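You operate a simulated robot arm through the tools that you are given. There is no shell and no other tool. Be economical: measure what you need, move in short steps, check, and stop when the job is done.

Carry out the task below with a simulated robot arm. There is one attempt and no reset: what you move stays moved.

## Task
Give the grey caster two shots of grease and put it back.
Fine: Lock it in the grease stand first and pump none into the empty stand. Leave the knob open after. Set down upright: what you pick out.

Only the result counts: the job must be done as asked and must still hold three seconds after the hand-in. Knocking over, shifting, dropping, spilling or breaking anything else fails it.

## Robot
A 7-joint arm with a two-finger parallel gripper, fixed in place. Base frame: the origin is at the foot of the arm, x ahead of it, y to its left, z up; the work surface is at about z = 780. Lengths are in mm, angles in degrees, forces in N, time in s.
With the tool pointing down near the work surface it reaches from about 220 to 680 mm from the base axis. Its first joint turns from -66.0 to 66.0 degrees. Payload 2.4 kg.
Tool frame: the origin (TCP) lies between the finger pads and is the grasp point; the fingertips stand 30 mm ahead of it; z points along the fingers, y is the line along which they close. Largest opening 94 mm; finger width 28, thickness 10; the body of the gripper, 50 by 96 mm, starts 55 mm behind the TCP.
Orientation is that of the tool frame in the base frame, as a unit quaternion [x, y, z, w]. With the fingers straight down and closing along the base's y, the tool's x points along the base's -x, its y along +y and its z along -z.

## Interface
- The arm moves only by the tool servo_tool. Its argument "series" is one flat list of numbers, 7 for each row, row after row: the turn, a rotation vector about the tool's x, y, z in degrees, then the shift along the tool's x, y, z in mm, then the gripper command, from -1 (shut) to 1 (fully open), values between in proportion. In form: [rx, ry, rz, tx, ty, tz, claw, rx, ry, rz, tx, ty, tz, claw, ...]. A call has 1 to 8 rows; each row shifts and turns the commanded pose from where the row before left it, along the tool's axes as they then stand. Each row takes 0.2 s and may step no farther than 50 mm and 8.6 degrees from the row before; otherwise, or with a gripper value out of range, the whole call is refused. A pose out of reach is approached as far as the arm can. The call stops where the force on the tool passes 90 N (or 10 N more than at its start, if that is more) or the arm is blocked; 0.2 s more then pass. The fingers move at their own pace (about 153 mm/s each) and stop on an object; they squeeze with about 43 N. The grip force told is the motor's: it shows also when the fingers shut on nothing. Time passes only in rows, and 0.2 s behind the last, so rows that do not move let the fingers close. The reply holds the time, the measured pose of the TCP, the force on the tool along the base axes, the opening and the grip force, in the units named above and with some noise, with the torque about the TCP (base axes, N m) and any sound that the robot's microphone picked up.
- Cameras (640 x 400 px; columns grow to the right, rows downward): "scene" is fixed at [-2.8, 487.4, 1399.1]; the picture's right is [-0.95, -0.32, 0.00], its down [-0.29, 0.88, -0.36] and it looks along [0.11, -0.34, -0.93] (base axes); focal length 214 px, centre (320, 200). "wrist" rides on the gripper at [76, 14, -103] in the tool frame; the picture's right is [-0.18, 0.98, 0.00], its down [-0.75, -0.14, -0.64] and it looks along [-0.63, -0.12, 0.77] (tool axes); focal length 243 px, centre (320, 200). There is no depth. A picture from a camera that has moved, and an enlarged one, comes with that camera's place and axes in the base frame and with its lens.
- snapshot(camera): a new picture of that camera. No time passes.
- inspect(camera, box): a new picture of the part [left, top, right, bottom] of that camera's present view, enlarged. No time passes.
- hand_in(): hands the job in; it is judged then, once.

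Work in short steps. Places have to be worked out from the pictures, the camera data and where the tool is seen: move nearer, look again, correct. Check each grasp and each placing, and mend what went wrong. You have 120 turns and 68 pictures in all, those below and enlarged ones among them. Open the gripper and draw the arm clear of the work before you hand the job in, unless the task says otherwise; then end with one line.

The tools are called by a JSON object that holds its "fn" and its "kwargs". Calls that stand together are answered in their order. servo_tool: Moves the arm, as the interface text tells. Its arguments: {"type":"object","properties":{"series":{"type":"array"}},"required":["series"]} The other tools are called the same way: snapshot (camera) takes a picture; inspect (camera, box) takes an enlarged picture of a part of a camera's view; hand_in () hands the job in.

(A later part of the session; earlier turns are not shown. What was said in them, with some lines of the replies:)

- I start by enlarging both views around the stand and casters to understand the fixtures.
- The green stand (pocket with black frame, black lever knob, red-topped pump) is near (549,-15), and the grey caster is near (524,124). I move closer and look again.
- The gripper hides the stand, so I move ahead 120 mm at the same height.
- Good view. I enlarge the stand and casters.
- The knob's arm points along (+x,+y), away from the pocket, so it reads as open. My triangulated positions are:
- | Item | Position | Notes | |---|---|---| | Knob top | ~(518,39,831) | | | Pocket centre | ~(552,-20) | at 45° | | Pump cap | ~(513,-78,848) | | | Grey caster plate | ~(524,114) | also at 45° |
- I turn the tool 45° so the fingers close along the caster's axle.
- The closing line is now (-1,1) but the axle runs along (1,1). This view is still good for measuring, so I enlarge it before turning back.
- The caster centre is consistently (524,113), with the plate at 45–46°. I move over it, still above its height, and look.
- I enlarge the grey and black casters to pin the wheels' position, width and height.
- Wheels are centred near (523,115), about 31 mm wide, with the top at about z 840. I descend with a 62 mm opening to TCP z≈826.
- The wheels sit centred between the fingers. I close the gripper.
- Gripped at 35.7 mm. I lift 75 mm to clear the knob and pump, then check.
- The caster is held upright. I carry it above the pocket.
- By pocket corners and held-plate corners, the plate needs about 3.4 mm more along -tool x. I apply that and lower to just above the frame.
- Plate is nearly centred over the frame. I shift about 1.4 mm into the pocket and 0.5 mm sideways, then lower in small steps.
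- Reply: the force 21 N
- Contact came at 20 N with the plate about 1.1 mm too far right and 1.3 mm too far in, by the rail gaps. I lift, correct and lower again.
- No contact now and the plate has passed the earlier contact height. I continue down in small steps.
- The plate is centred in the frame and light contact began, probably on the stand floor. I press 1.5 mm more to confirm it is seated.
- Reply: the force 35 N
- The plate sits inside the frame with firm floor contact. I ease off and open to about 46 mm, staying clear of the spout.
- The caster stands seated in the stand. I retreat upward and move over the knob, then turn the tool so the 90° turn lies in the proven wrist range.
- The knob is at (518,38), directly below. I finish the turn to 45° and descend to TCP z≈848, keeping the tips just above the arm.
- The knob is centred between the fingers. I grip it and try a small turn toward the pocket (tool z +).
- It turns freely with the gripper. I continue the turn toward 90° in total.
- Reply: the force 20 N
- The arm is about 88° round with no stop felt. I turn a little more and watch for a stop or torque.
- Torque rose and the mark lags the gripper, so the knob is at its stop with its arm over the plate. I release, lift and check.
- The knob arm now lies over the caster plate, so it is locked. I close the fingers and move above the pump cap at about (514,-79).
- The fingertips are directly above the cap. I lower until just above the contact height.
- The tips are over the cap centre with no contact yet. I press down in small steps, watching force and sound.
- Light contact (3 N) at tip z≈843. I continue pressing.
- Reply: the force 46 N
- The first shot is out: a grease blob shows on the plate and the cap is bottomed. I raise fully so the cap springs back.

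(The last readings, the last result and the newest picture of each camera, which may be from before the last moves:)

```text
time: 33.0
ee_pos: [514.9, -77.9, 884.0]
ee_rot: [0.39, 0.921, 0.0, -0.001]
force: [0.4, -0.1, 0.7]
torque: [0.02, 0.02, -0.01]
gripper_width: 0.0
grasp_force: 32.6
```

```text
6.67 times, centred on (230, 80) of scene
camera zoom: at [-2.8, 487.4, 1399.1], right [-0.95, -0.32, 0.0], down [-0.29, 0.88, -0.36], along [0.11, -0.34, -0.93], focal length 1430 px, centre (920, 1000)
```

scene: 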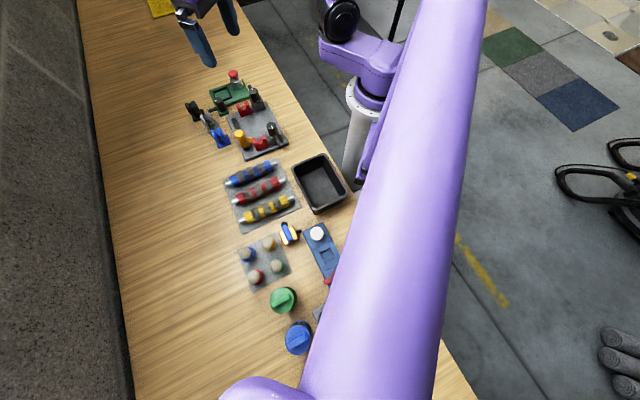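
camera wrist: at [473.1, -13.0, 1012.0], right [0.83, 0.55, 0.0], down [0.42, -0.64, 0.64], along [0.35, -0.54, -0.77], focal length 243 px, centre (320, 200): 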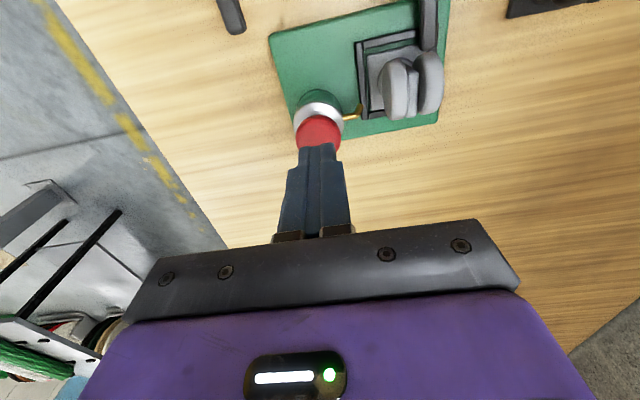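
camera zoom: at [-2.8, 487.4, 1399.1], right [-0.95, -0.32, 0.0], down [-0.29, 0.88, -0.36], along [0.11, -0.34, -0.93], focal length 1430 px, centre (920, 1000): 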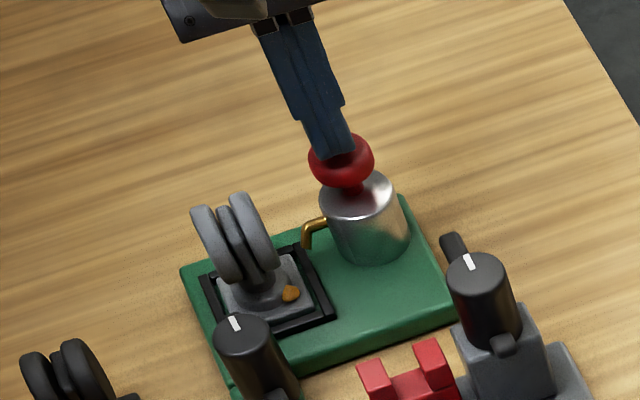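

The cap is back up. Now the second stroke, to the same depth.

{"fn": "servo_tool", "kwargs": {"series": [0, 0, 0, 0, 0, 7, -1, 0, 0, 0, 0, 0, 4, -1, 0, 0, 0, 0, 0, 4, -1, 0, 0, 0, 0, 0, 3, -1, 0, 0, 0, 0, 0, 2, -1, 0, 0, 0, 0, 0, 2, -1]}}

{"fn": "inspect", "kwargs": {"camera": "scene", "box": [190, 50, 270, 110]}}

```text
time: 34.4
ee_pos: [514.8, -78.3, 863.5]
ee_rot: [0.391, 0.92, 0.001, 0.001]
force: [-12.9, 6.0, 49.9]
torque: [0.02, 0.36, 0.02]
gripper_width: 0.2
grasp_force: 33.0
```

```text
6.67 times, centred on (230, 80) of scene
camera zoom: at [-4.0, 487.7, 1399.0], right [-0.95, -0.32, 0.0], down [-0.29, 0.88, -0.36], along [0.12, -0.34, -0.93], focal length 1430 px, centre (920, 1000)
```

zoom: 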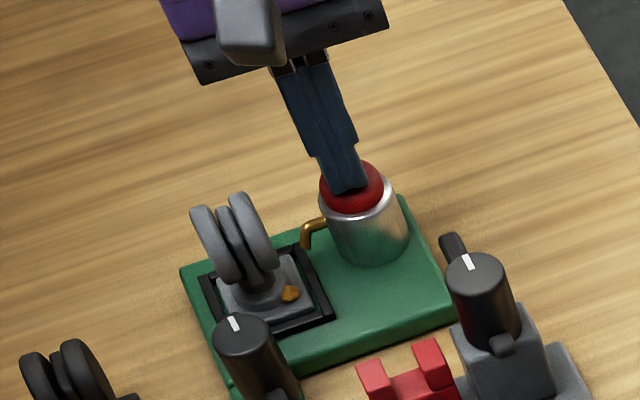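

The second stroke bottomed the same way. I lift off and go back above the knob with the fingers part open.

{"fn": "servo_tool", "kwargs": {"series": [0, 0, 0, 0, 0, -15, -1, 0, 0, 0, 0, 0, -30, -1, 0, 0, 0, 0, 0, -24, -1, 0, 0, 0, 27.3, 27.7, 0, -0.03, 0, 0, 0, 27.3, 27.7, 0, -0.03, 0, 0, 0, 27.2, 27.7, 0, -0.03, 0, 0, 0, 0, 0, 0, -0.03]}}

{"fn": "inspect", "kwargs": {"camera": "scene", "box": [200, 65, 260, 110]}}

{"fn": "inspect", "kwargs": {"camera": "wrist", "box": [240, 60, 400, 210]}}

```text
time: 36.0
ee_pos: [516.4, 36.6, 930.9]
ee_rot: [0.391, 0.92, 0.0, 0.0]
force: [-0.2, 0.0, -0.2]
torque: [0.03, -0.03, -0.05]
gripper_width: 45.7
grasp_force: 0.1
```

```text
8.89 times, centred on (230, 88) of scene
camera zoom: at [-2.8, 487.5, 1399.1], right [-0.95, -0.32, 0.0], down [-0.29, 0.88, -0.36], along [0.11, -0.34, -0.93], focal length 1906 px, centre (1120, 1200)
```

zoom: 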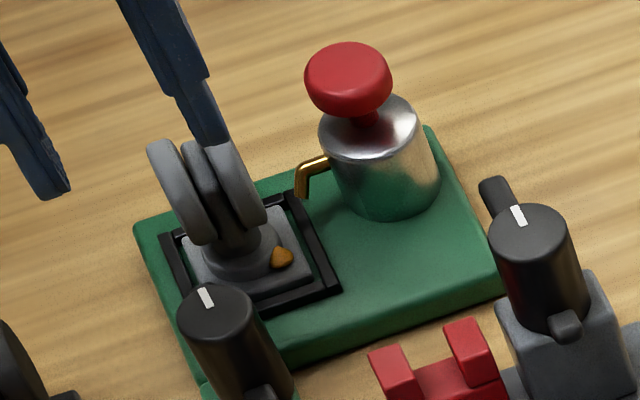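

```text
2.67 times, centred on (320, 135) of wrist
camera zoom: at [475.0, 101.7, 1033.8], right [0.84, 0.55, 0.0], down [0.42, -0.64, 0.64], along [0.35, -0.54, -0.77], focal length 647 px, centre (320, 373)
```

zoom: 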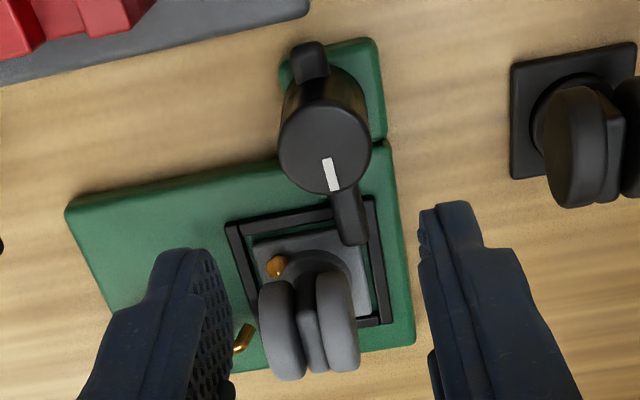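

Pump cap is up and the grease is on the plate. I descend on the knob, grip, and start turning it back (tool z −).

{"fn": "servo_tool", "kwargs": {"series": [0, 0, 0, 0.3, 2.3, 35, -0.03, 0, 0, 0, 0, 0, 25, -0.03, 0, 0, 0, 0, 0, 14, -0.03, 0, 0, 0, 0, 0, 9, -0.03, 0, 0, 0, 0, 0, 0, -0.03, 0, 0, 0, 0, 0, 0, -1, 0, 0, 0, 0, 0, 0, -1]}}

{"fn": "inspect", "kwargs": {"camera": "wrist", "box": [240, 90, 400, 240]}}

```text
time: 37.6
ee_pos: [517.8, 38.3, 847.6]
ee_rot: [0.392, 0.92, -0.001, -0.003]
force: [-11.0, -9.3, 3.8]
torque: [0.13, 0.47, -0.02]
gripper_width: 29.5
grasp_force: 44.9
```

```text
2.67 times, centred on (320, 165) of wrist
camera zoom: at [476.7, 103.1, 950.6], right [0.84, 0.55, 0.0], down [0.42, -0.64, 0.64], along [0.35, -0.54, -0.77], focal length 647 px, centre (320, 293)
```

zoom: 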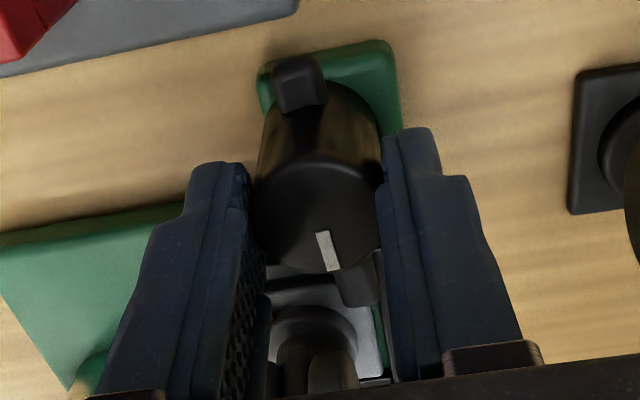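

Gripped. I turn back about 90°.

{"fn": "servo_tool", "kwargs": {"series": [0, 0, 0, 0, -0.7, 0, -1, 0, 0, -8, 0, 0, 0, -1, 0, 0, -8, 0, 0, 0, -1, 0, 0, -8, 0, 0, 0, -1, 0, 0, -8, 0, 0, 0, -1, 0, 0, -8, 0, 0, 0, -1, 0, 0, -8, 0, 0, 0, -1]}}

{"fn": "servo_tool", "kwargs": {"series": [0, 0, -8, 0, 0, 0, -1, 0, 0, -8, 0, 0, 0, -1, 0, 0, -8, 0, 0, 0, -1, 0, 0, -8, 0, 0, 0, -1, 0, 0, -8, 0, 0, 0, -1, 0, 0, -5, 0, 0, 0, -1, 0, 0, 0, 0, 0, 0, -1]}}

{"fn": "inspect", "kwargs": {"camera": "wrist", "box": [200, 60, 400, 240]}}

```text
time: 39.2
ee_pos: [518.2, 36.9, 848.7]
ee_rot: [-0.018, 1.0, 0.0, 0.0]
force: [-7.7, -15.6, 14.7]
torque: [-0.38, 1.24, 0.0]
gripper_width: 29.7
grasp_force: 45.4
```

```text
time: 40.8
ee_pos: [518.8, 39.1, 848.7]
ee_rot: [-0.399, 0.917, 0.0, 0.001]
force: [-1.9, -5.3, 5.7]
torque: [0.18, -0.28, -0.36]
gripper_width: 29.4
grasp_force: 44.4
```

```text
2.22 times, centred on (300, 150) of wrist
camera zoom: at [457.1, -6.3, 950.1], right [-0.6, 0.8, 0.0], down [0.61, 0.46, 0.64], along [0.52, 0.38, -0.77], focal length 539 px, centre (364, 311)
```

zoom: 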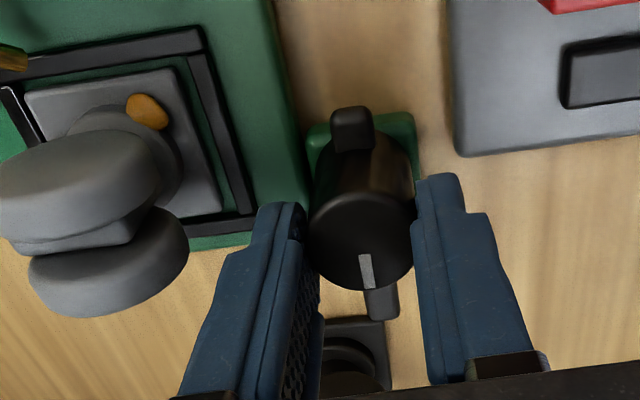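

Torque shows the open stop and the arm points away again. I release and lift, then turn the tool back to the caster grip orientation.

{"fn": "servo_tool", "kwargs": {"series": [0, 0, 2, 0, 0, 0, -1, 0, 0, 0, 0, 0, 0, -0.03, 0, 0, 0, 0, 0, 0, -0.03, 0, 0, 0, 0, 0, -25, -0.03, 0, 0, 0, 0, 0, -40, -0.03, 0, 0, 0, 0, 0, -17, -0.03, 0, 0, 8, 0, 0, 0, -0.03, 0, 0, 8, 0, 0, 0, -0.03]}}

{"fn": "servo_tool", "kwargs": {"series": [0, 0, 8, 0, 0, 0, -0.03, 0, 0, 8, 0, 0, 0, -0.03, 0, 0, 8, 0, 0, 0, -0.03, 0, 0, 8, 0, 0, 0, -0.03, 0, 0, 8, 0, 0, 0, -0.03, 0, 0, 8, 0, 0, 0, -0.03, 0, 0, 8, 0, 0, 0, -0.03, 0, 0, 8, 0, 0, 0, -0.03]}}

{"fn": "servo_tool", "kwargs": {"series": [0, 0, 8, 0, 0, 0, -0.03, 0, 0, 0, 0, 0, 0, -0.03]}}

{"fn": "snapshot", "kwargs": {"camera": "wrist"}}

{"fn": "inspect", "kwargs": {"camera": "scene", "box": [190, 60, 270, 120]}}

```text
time: 42.6
ee_pos: [518.0, 40.2, 932.2]
ee_rot: [-0.25, 0.968, 0.0, 0.0]
force: [-0.1, 0.2, 0.1]
torque: [-0.03, -0.02, 0.01]
gripper_width: 45.8
grasp_force: 0.1
```

```text
time: 44.4
ee_pos: [518.4, 39.5, 930.6]
ee_rot: [0.304, 0.953, 0.0, 0.001]
force: [1.1, 0.6, -0.1]
torque: [0.01, -0.02, 0.01]
gripper_width: 45.4
grasp_force: 0.1
```

```text
time: 45.0
ee_pos: [519.7, 39.7, 929.8]
ee_rot: [0.367, 0.93, 0.0, 0.0]
force: [0.4, -0.6, 0.8]
torque: [-0.04, 0.01, -0.02]
gripper_width: 45.6
grasp_force: 0.0
```

```text
21 pictures are left
camera wrist: at [474.0, 101.9, 1032.3], right [0.81, 0.59, 0.0], down [0.45, -0.62, 0.64], along [0.38, -0.52, -0.77], focal length 243 px, centre (320, 200)
```

wrist: 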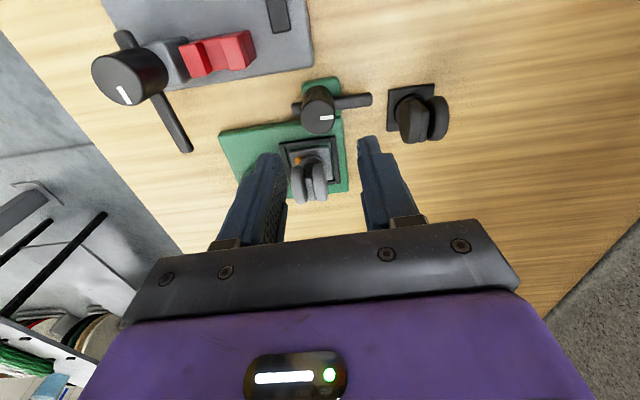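

```text
6.67 times, centred on (230, 90) of scene
camera zoom: at [-2.8, 487.4, 1399.1], right [-0.95, -0.32, 0.0], down [-0.29, 0.88, -0.36], along [0.11, -0.34, -0.93], focal length 1430 px, centre (920, 933)
```

zoom: 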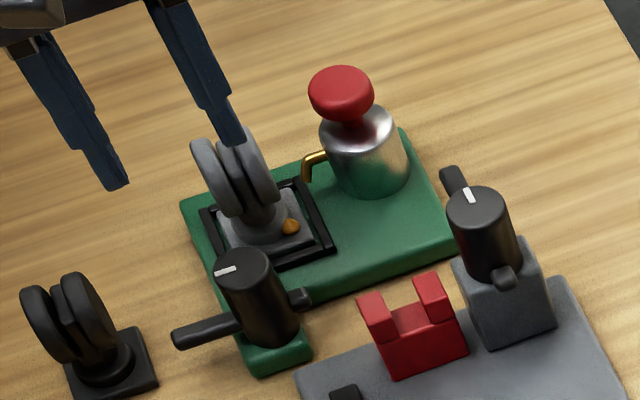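

The knob is open again. I go back over the caster at the release pose (551.8,-21) and descend partway to check alignment.

{"fn": "servo_tool", "kwargs": {"series": [0, 0, 2, 0, 0, 0, -0.03, 0, 0, 0, -33, -9.8, 0, -0.03, 0, 0, 0, -33, -9.8, 0, -0.03, 0, 0, 0, 0, 0, 20, -0.03, 0, 0, 0, 0, 0, 18, -0.03, 0, 0, 0, 0, 0, 0, -0.03]}}

{"fn": "inspect", "kwargs": {"camera": "wrist", "box": [220, 80, 420, 230]}}

```text
time: 46.4
ee_pos: [550.4, -21.3, 893.7]
ee_rot: [0.383, 0.924, 0.0, 0.0]
force: [0.6, 0.3, 0.6]
torque: [0.02, -0.01, -0.03]
gripper_width: 45.7
grasp_force: 0.0
```

```text
2.67 times, centred on (320, 155) of wrist
camera zoom: at [508.2, 42.8, 995.3], right [0.83, 0.56, 0.0], down [0.43, -0.63, 0.64], along [0.36, -0.53, -0.77], focal length 647 px, centre (320, 320)
```

zoom: 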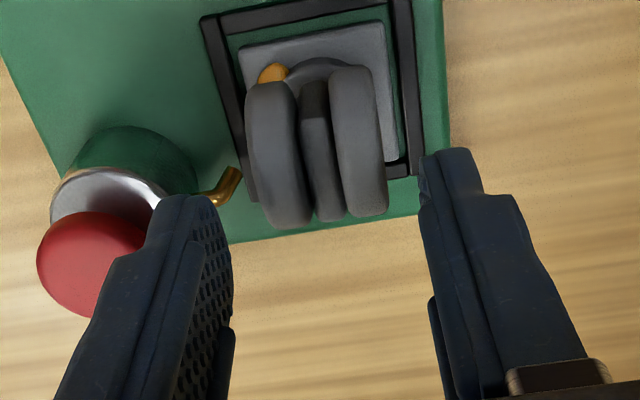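

Aligned with the wheels. I descend the remaining 53 mm and close.

{"fn": "servo_tool", "kwargs": {"series": [0, 0, 0, 0, 0, 25, -0.03, 0, 0, 0, 0, 0, 20, -0.03, 0, 0, 0, 0, 0, 8, -0.03, 0, 0, 0, 0, 0, 0, -0.03, 0, 0, 0, 0, 0, 0, -1, 0, 0, 0, 0, 0, 0, -1]}}

{"fn": "inspect", "kwargs": {"camera": "wrist", "box": [220, 60, 420, 210]}}

```text
time: 47.8
ee_pos: [551.1, -19.9, 839.1]
ee_rot: [0.383, 0.924, 0.0, 0.0]
force: [0.1, 0.2, -0.3]
torque: [0.03, -0.06, 0.02]
gripper_width: 35.8
grasp_force: 43.2
```

```text
2.67 times, centred on (320, 135) of wrist
camera zoom: at [508.5, 43.1, 941.2], right [0.83, 0.56, 0.0], down [0.43, -0.63, 0.64], along [0.36, -0.53, -0.77], focal length 647 px, centre (320, 373)
```

zoom: 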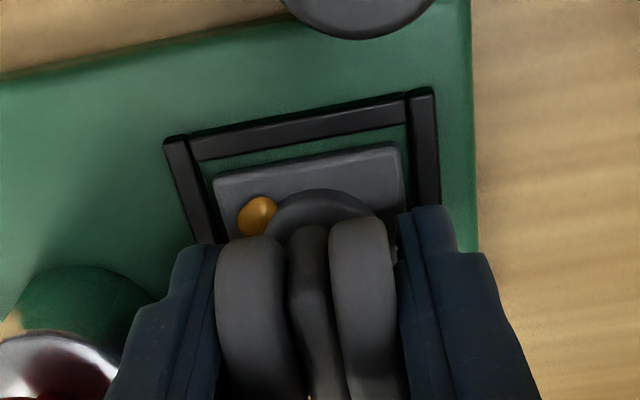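

Gripped again at 35.8 mm. I lift straight out.

{"fn": "servo_tool", "kwargs": {"series": [0, 0, 0, 0, 0, -5, -1, 0, 0, 0, 0, 0, -15, -1, 0, 0, 0, 0, 0, -25, -1, 0, 0, 0, 0, 0, -25, -1, 0, 0, 0, 0, 0, 0, -1]}}

{"fn": "snapshot", "kwargs": {"camera": "wrist"}}

{"fn": "inspect", "kwargs": {"camera": "scene", "box": [190, 50, 270, 110]}}

```text
time: 49.0
ee_pos: [549.8, -21.4, 910.3]
ee_rot: [0.383, 0.924, 0.0, -0.001]
force: [0.0, -0.2, -0.6]
torque: [-0.01, -0.04, 0.01]
gripper_width: 35.6
grasp_force: 42.8
```

```text
17 pictures are left
camera wrist: at [507.1, 43.3, 1011.9], right [0.83, 0.56, 0.0], down [0.43, -0.63, 0.64], along [0.36, -0.53, -0.77], focal length 243 px, centre (320, 200)
```

wrist: 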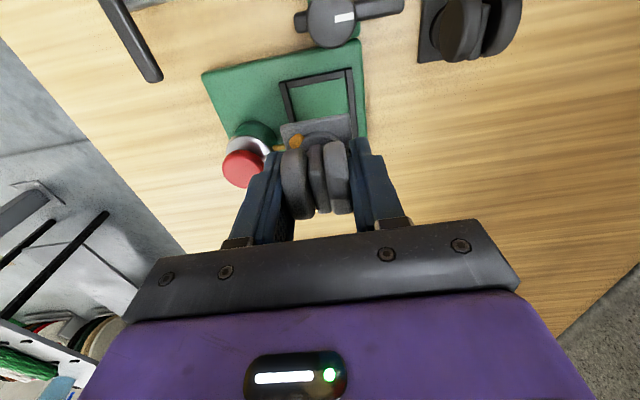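

```text
6.67 times, centred on (230, 80) of scene
camera zoom: at [-2.8, 487.4, 1399.1], right [-0.95, -0.32, 0.0], down [-0.29, 0.88, -0.36], along [0.11, -0.34, -0.93], focal length 1430 px, centre (920, 1000)
```

zoom: 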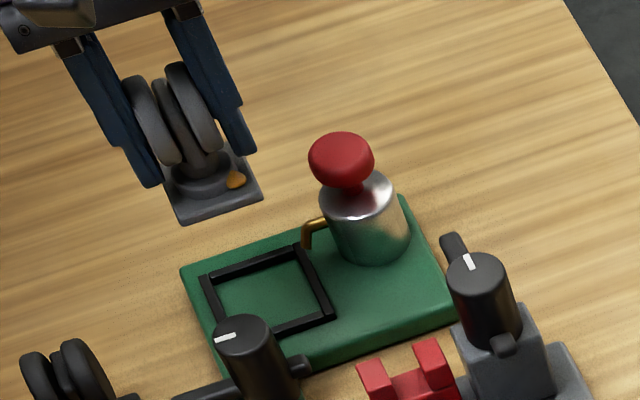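

The caster is out upright with the grease on its plate and the stand clean. I carry it back over its original spot.

{"fn": "servo_tool", "kwargs": {"series": [0, 0, 0, 23.2, 15.2, 0, -1, 0, 0, 0, 23.2, 15.2, 0, -1, 0, 0, 0, 23.2, 15.2, 0, -1, 0, 0, 0, 23.2, 15.2, 0, -1, 0, 0, 0, 23.2, 15.2, 0, -1, 0, 0, 0, 0, 0, 35, -1, 0, 0, 0, 0, 0, 0, -1]}}

{"fn": "inspect", "kwargs": {"camera": "wrist", "box": [240, 60, 400, 180]}}

```text
time: 50.6
ee_pos: [521.4, 115.5, 874.2]
ee_rot: [0.383, 0.924, 0.0, 0.0]
force: [-0.4, 0.1, -2.2]
torque: [-0.01, 0.0, 0.03]
gripper_width: 35.7
grasp_force: 43.1
```

```text
3.33 times, centred on (320, 120) of wrist
camera zoom: at [477.5, 179.7, 976.5], right [0.83, 0.56, 0.0], down [0.43, -0.63, 0.64], along [0.36, -0.53, -0.77], focal length 809 px, centre (320, 467)
```

zoom: 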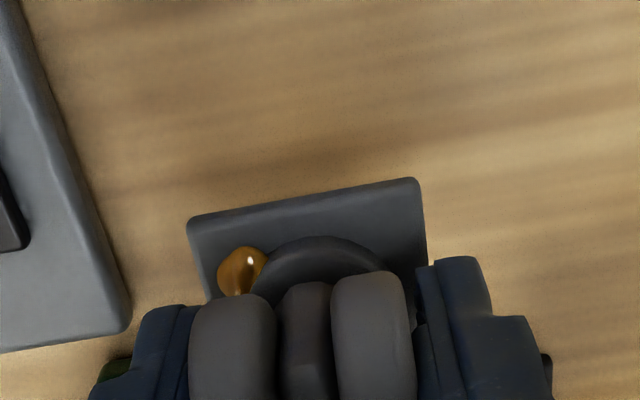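

In-hand pose matches the original, so I correct about 1.5 mm toward the original grasp pose and lower to near the table.

{"fn": "servo_tool", "kwargs": {"series": [0, 0, 0, -1.5, 0.4, 0, -1, 0, 0, 0, 0, 0, 25, -1, 0, 0, 0, 0, 0, 14, -1, 0, 0, 0, 0, 0, 4, -1, 0, 0, 0, 0, 0, 0, -1]}}

{"fn": "servo_tool", "kwargs": {"series": [0, 0, 0, 0, 0, 1.5, -1, 0, 0, 0, 0, 0, 0, -1]}}

```text
time: 51.8
ee_pos: [524.8, 111.9, 830.7]
ee_rot: [0.384, 0.924, -0.001, 0.0]
force: [-0.4, -0.4, -0.1]
torque: [0.02, 0.06, 0.03]
gripper_width: 35.6
grasp_force: 42.6
```

```text
time: 52.4
ee_pos: [524.8, 113.1, 829.2]
ee_rot: [0.383, 0.924, 0.0, 0.0]
force: [0.5, 0.6, -2.5]
torque: [0.03, -0.01, -0.01]
gripper_width: 35.7
grasp_force: 43.1
```

No contact yet at z 829. I nudge 1 mm back and lower further.

{"fn": "servo_tool", "kwargs": {"series": [0, 0, 0, 1, 0, 1, -1, 0, 0, 0, 0, 0, 1, -1, 0, 0, 0, 0, 0, 0, -1]}}

```text
time: 53.2
ee_pos: [522.9, 114.3, 828.3]
ee_rot: [0.383, 0.924, 0.0, 0.0]
force: [0.0, -0.1, -0.8]
torque: [-0.01, -0.03, 0.0]
gripper_width: 35.8
grasp_force: 42.7
```

{"fn": "servo_tool", "kwargs": {"series": [0, 0, 0, 0, 0, 1, -1, 0, 0, 0, 0, 0, 0.7, -1, 0, 0, 0, 0, 0, 0, -1]}}

```text
time: 54.0
ee_pos: [523.3, 113.0, 826.9]
ee_rot: [0.383, 0.924, 0.0, 0.0]
force: [0.7, 0.3, -1.5]
torque: [-0.02, -0.02, 0.0]
gripper_width: 35.4
grasp_force: 42.9
```

Still no contact (force about -1.5 N), so I go down a bit more.

{"fn": "servo_tool", "kwargs": {"series": [0, 0, 0, 0, 0, 1, -1, 0, 0, 0, 0, 0, 0, -1]}}

{"fn": "inspect", "kwargs": {"camera": "scene", "box": [190, 90, 250, 135]}}

```text
time: 54.6
ee_pos: [524.3, 112.7, 826.1]
ee_rot: [0.382, 0.924, -0.001, 0.001]
force: [0.2, -0.6, -0.5]
torque: [-0.01, 0.0, -0.01]
gripper_width: 35.8
grasp_force: 43.0
```

```text
8.89 times, centred on (220, 112) of scene
camera zoom: at [-2.8, 487.4, 1399.1], right [-0.95, -0.32, 0.0], down [-0.29, 0.88, -0.36], along [0.11, -0.34, -0.93], focal length 1906 px, centre (1209, 978)
```

zoom: 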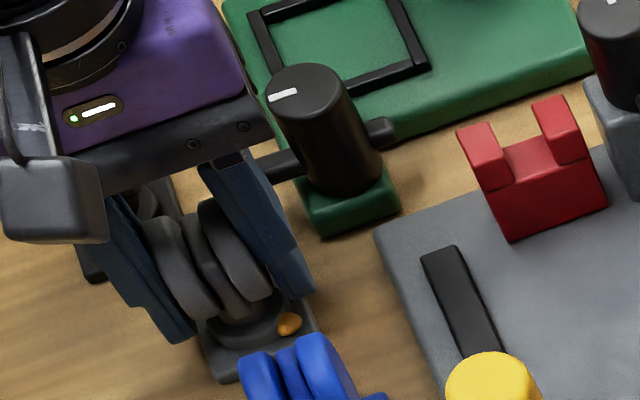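

The caster is just above the table. I continue in 0.8 mm steps until contact.

{"fn": "servo_tool", "kwargs": {"series": [0, 0, 0, 0, 0, 0.8, -1, 0, 0, 0, 0, 0, 0.7, -1, 0, 0, 0, 0, 0, 0, -1]}}

```text
time: 55.4
ee_pos: [523.2, 114.0, 824.6]
ee_rot: [0.383, 0.924, 0.001, 0.001]
force: [-7.3, -3.6, 34.5]
torque: [0.06, 0.21, 0.01]
gripper_width: 35.5
grasp_force: 43.6
```

Contact at 34 N. I ease off 1 mm, open moderately, wait, and lift clear.

{"fn": "servo_tool", "kwargs": {"series": [0, 0, 0, 0, 0, -1, -1, 0, 0, 0, 0, 0, 0, 0.2, 0, 0, 0, 0, 0, 0, 0.2, 0, 0, 0, 0, 0, -20, 0.2, 0, 0, 0, 0, 0, -40, 0.2, 0, 0, 0, 0, 0, -40, 0.2]}}

{"fn": "snapshot", "kwargs": {"camera": "wrist"}}

{"fn": "inspect", "kwargs": {"camera": "scene", "box": [180, 65, 270, 140]}}

```text
time: 56.8
ee_pos: [523.9, 114.7, 924.1]
ee_rot: [0.382, 0.924, 0.0, 0.0]
force: [-1.3, -0.2, -0.3]
torque: [-0.02, -0.02, -0.01]
gripper_width: 56.5
grasp_force: 0.1
```

```text
13 pictures are left
camera wrist: at [480.7, 178.7, 1026.2], right [0.83, 0.56, 0.0], down [0.43, -0.63, 0.64], along [0.36, -0.53, -0.77], focal length 243 px, centre (320, 200)
```

wrist: 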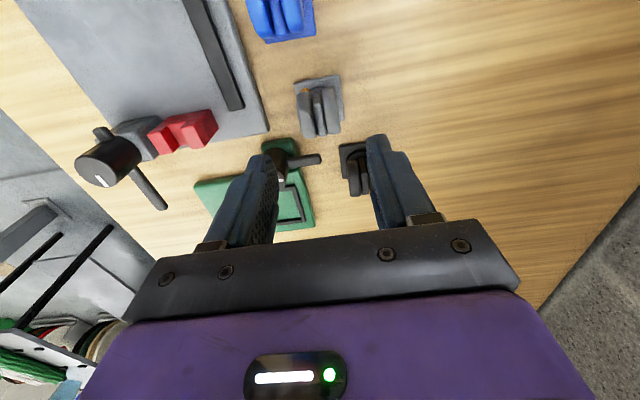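

```text
5.33 times, centred on (225, 102) of scene
camera zoom: at [-2.8, 487.4, 1399.1], right [-0.95, -0.32, 0.0], down [-0.29, 0.88, -0.36], along [0.11, -0.34, -0.93], focal length 1144 px, centre (827, 720)
```

zoom: 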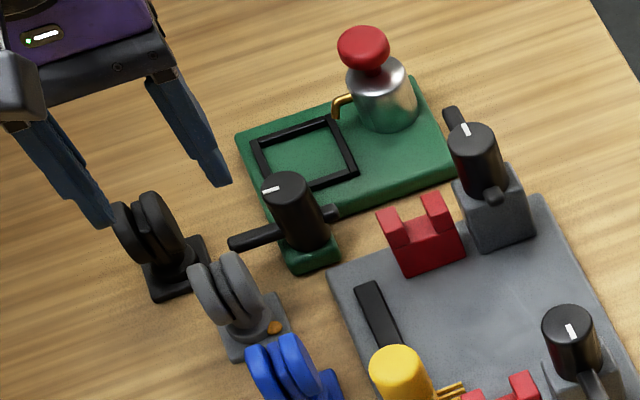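

The caster is back and upright. I check its place against the original view with the same crop.

{"fn": "inspect", "kwargs": {"camera": "scene", "box": [180, 85, 270, 151]}}

```text
6.06 times, centred on (225, 118) of scene
camera zoom: at [-2.8, 487.4, 1399.1], right [-0.95, -0.32, 0.0], down [-0.29, 0.88, -0.36], along [0.11, -0.34, -0.93], focal length 1300 px, centre (896, 697)
```

zoom: 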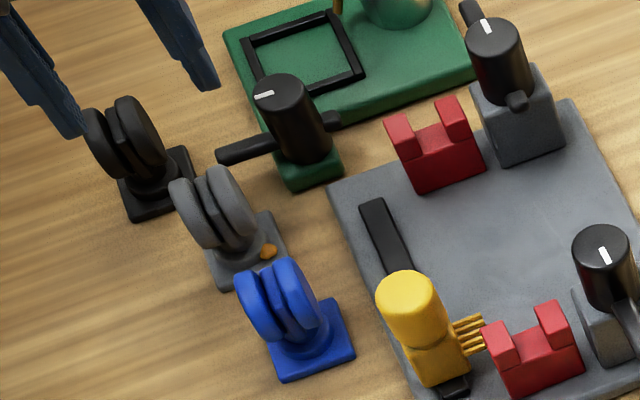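

The caster matches its original position and nothing else moved; the knob is open. I raise the arm clear with the gripper open.

{"fn": "servo_tool", "kwargs": {"series": [0, 0, 0, 0, 0, -40, 1, 0, 0, 0, 0, 0, -40, 1, 0, 0, 0, 0, 0, -40, 1, 0, 0, 0, 0, 0, 0, 1]}}

{"fn": "hand_in", "kwargs": {}}

```text
time: 57.8
ee_pos: [523.3, 112.7, 1046.6]
ee_rot: [0.383, 0.924, 0.0, 0.0]
force: [-0.6, -0.5, -0.6]
torque: [-0.01, 0.02, 0.0]
gripper_width: 93.9
grasp_force: 0.0
```

```text
The job is handed in.
```

I locked the grey caster in the grease stand, gave it two full pump strokes (only one grease blob shows, so the second shot isn't confirmed by sight), reopened the knob, and set the caster back upright in its original spot.
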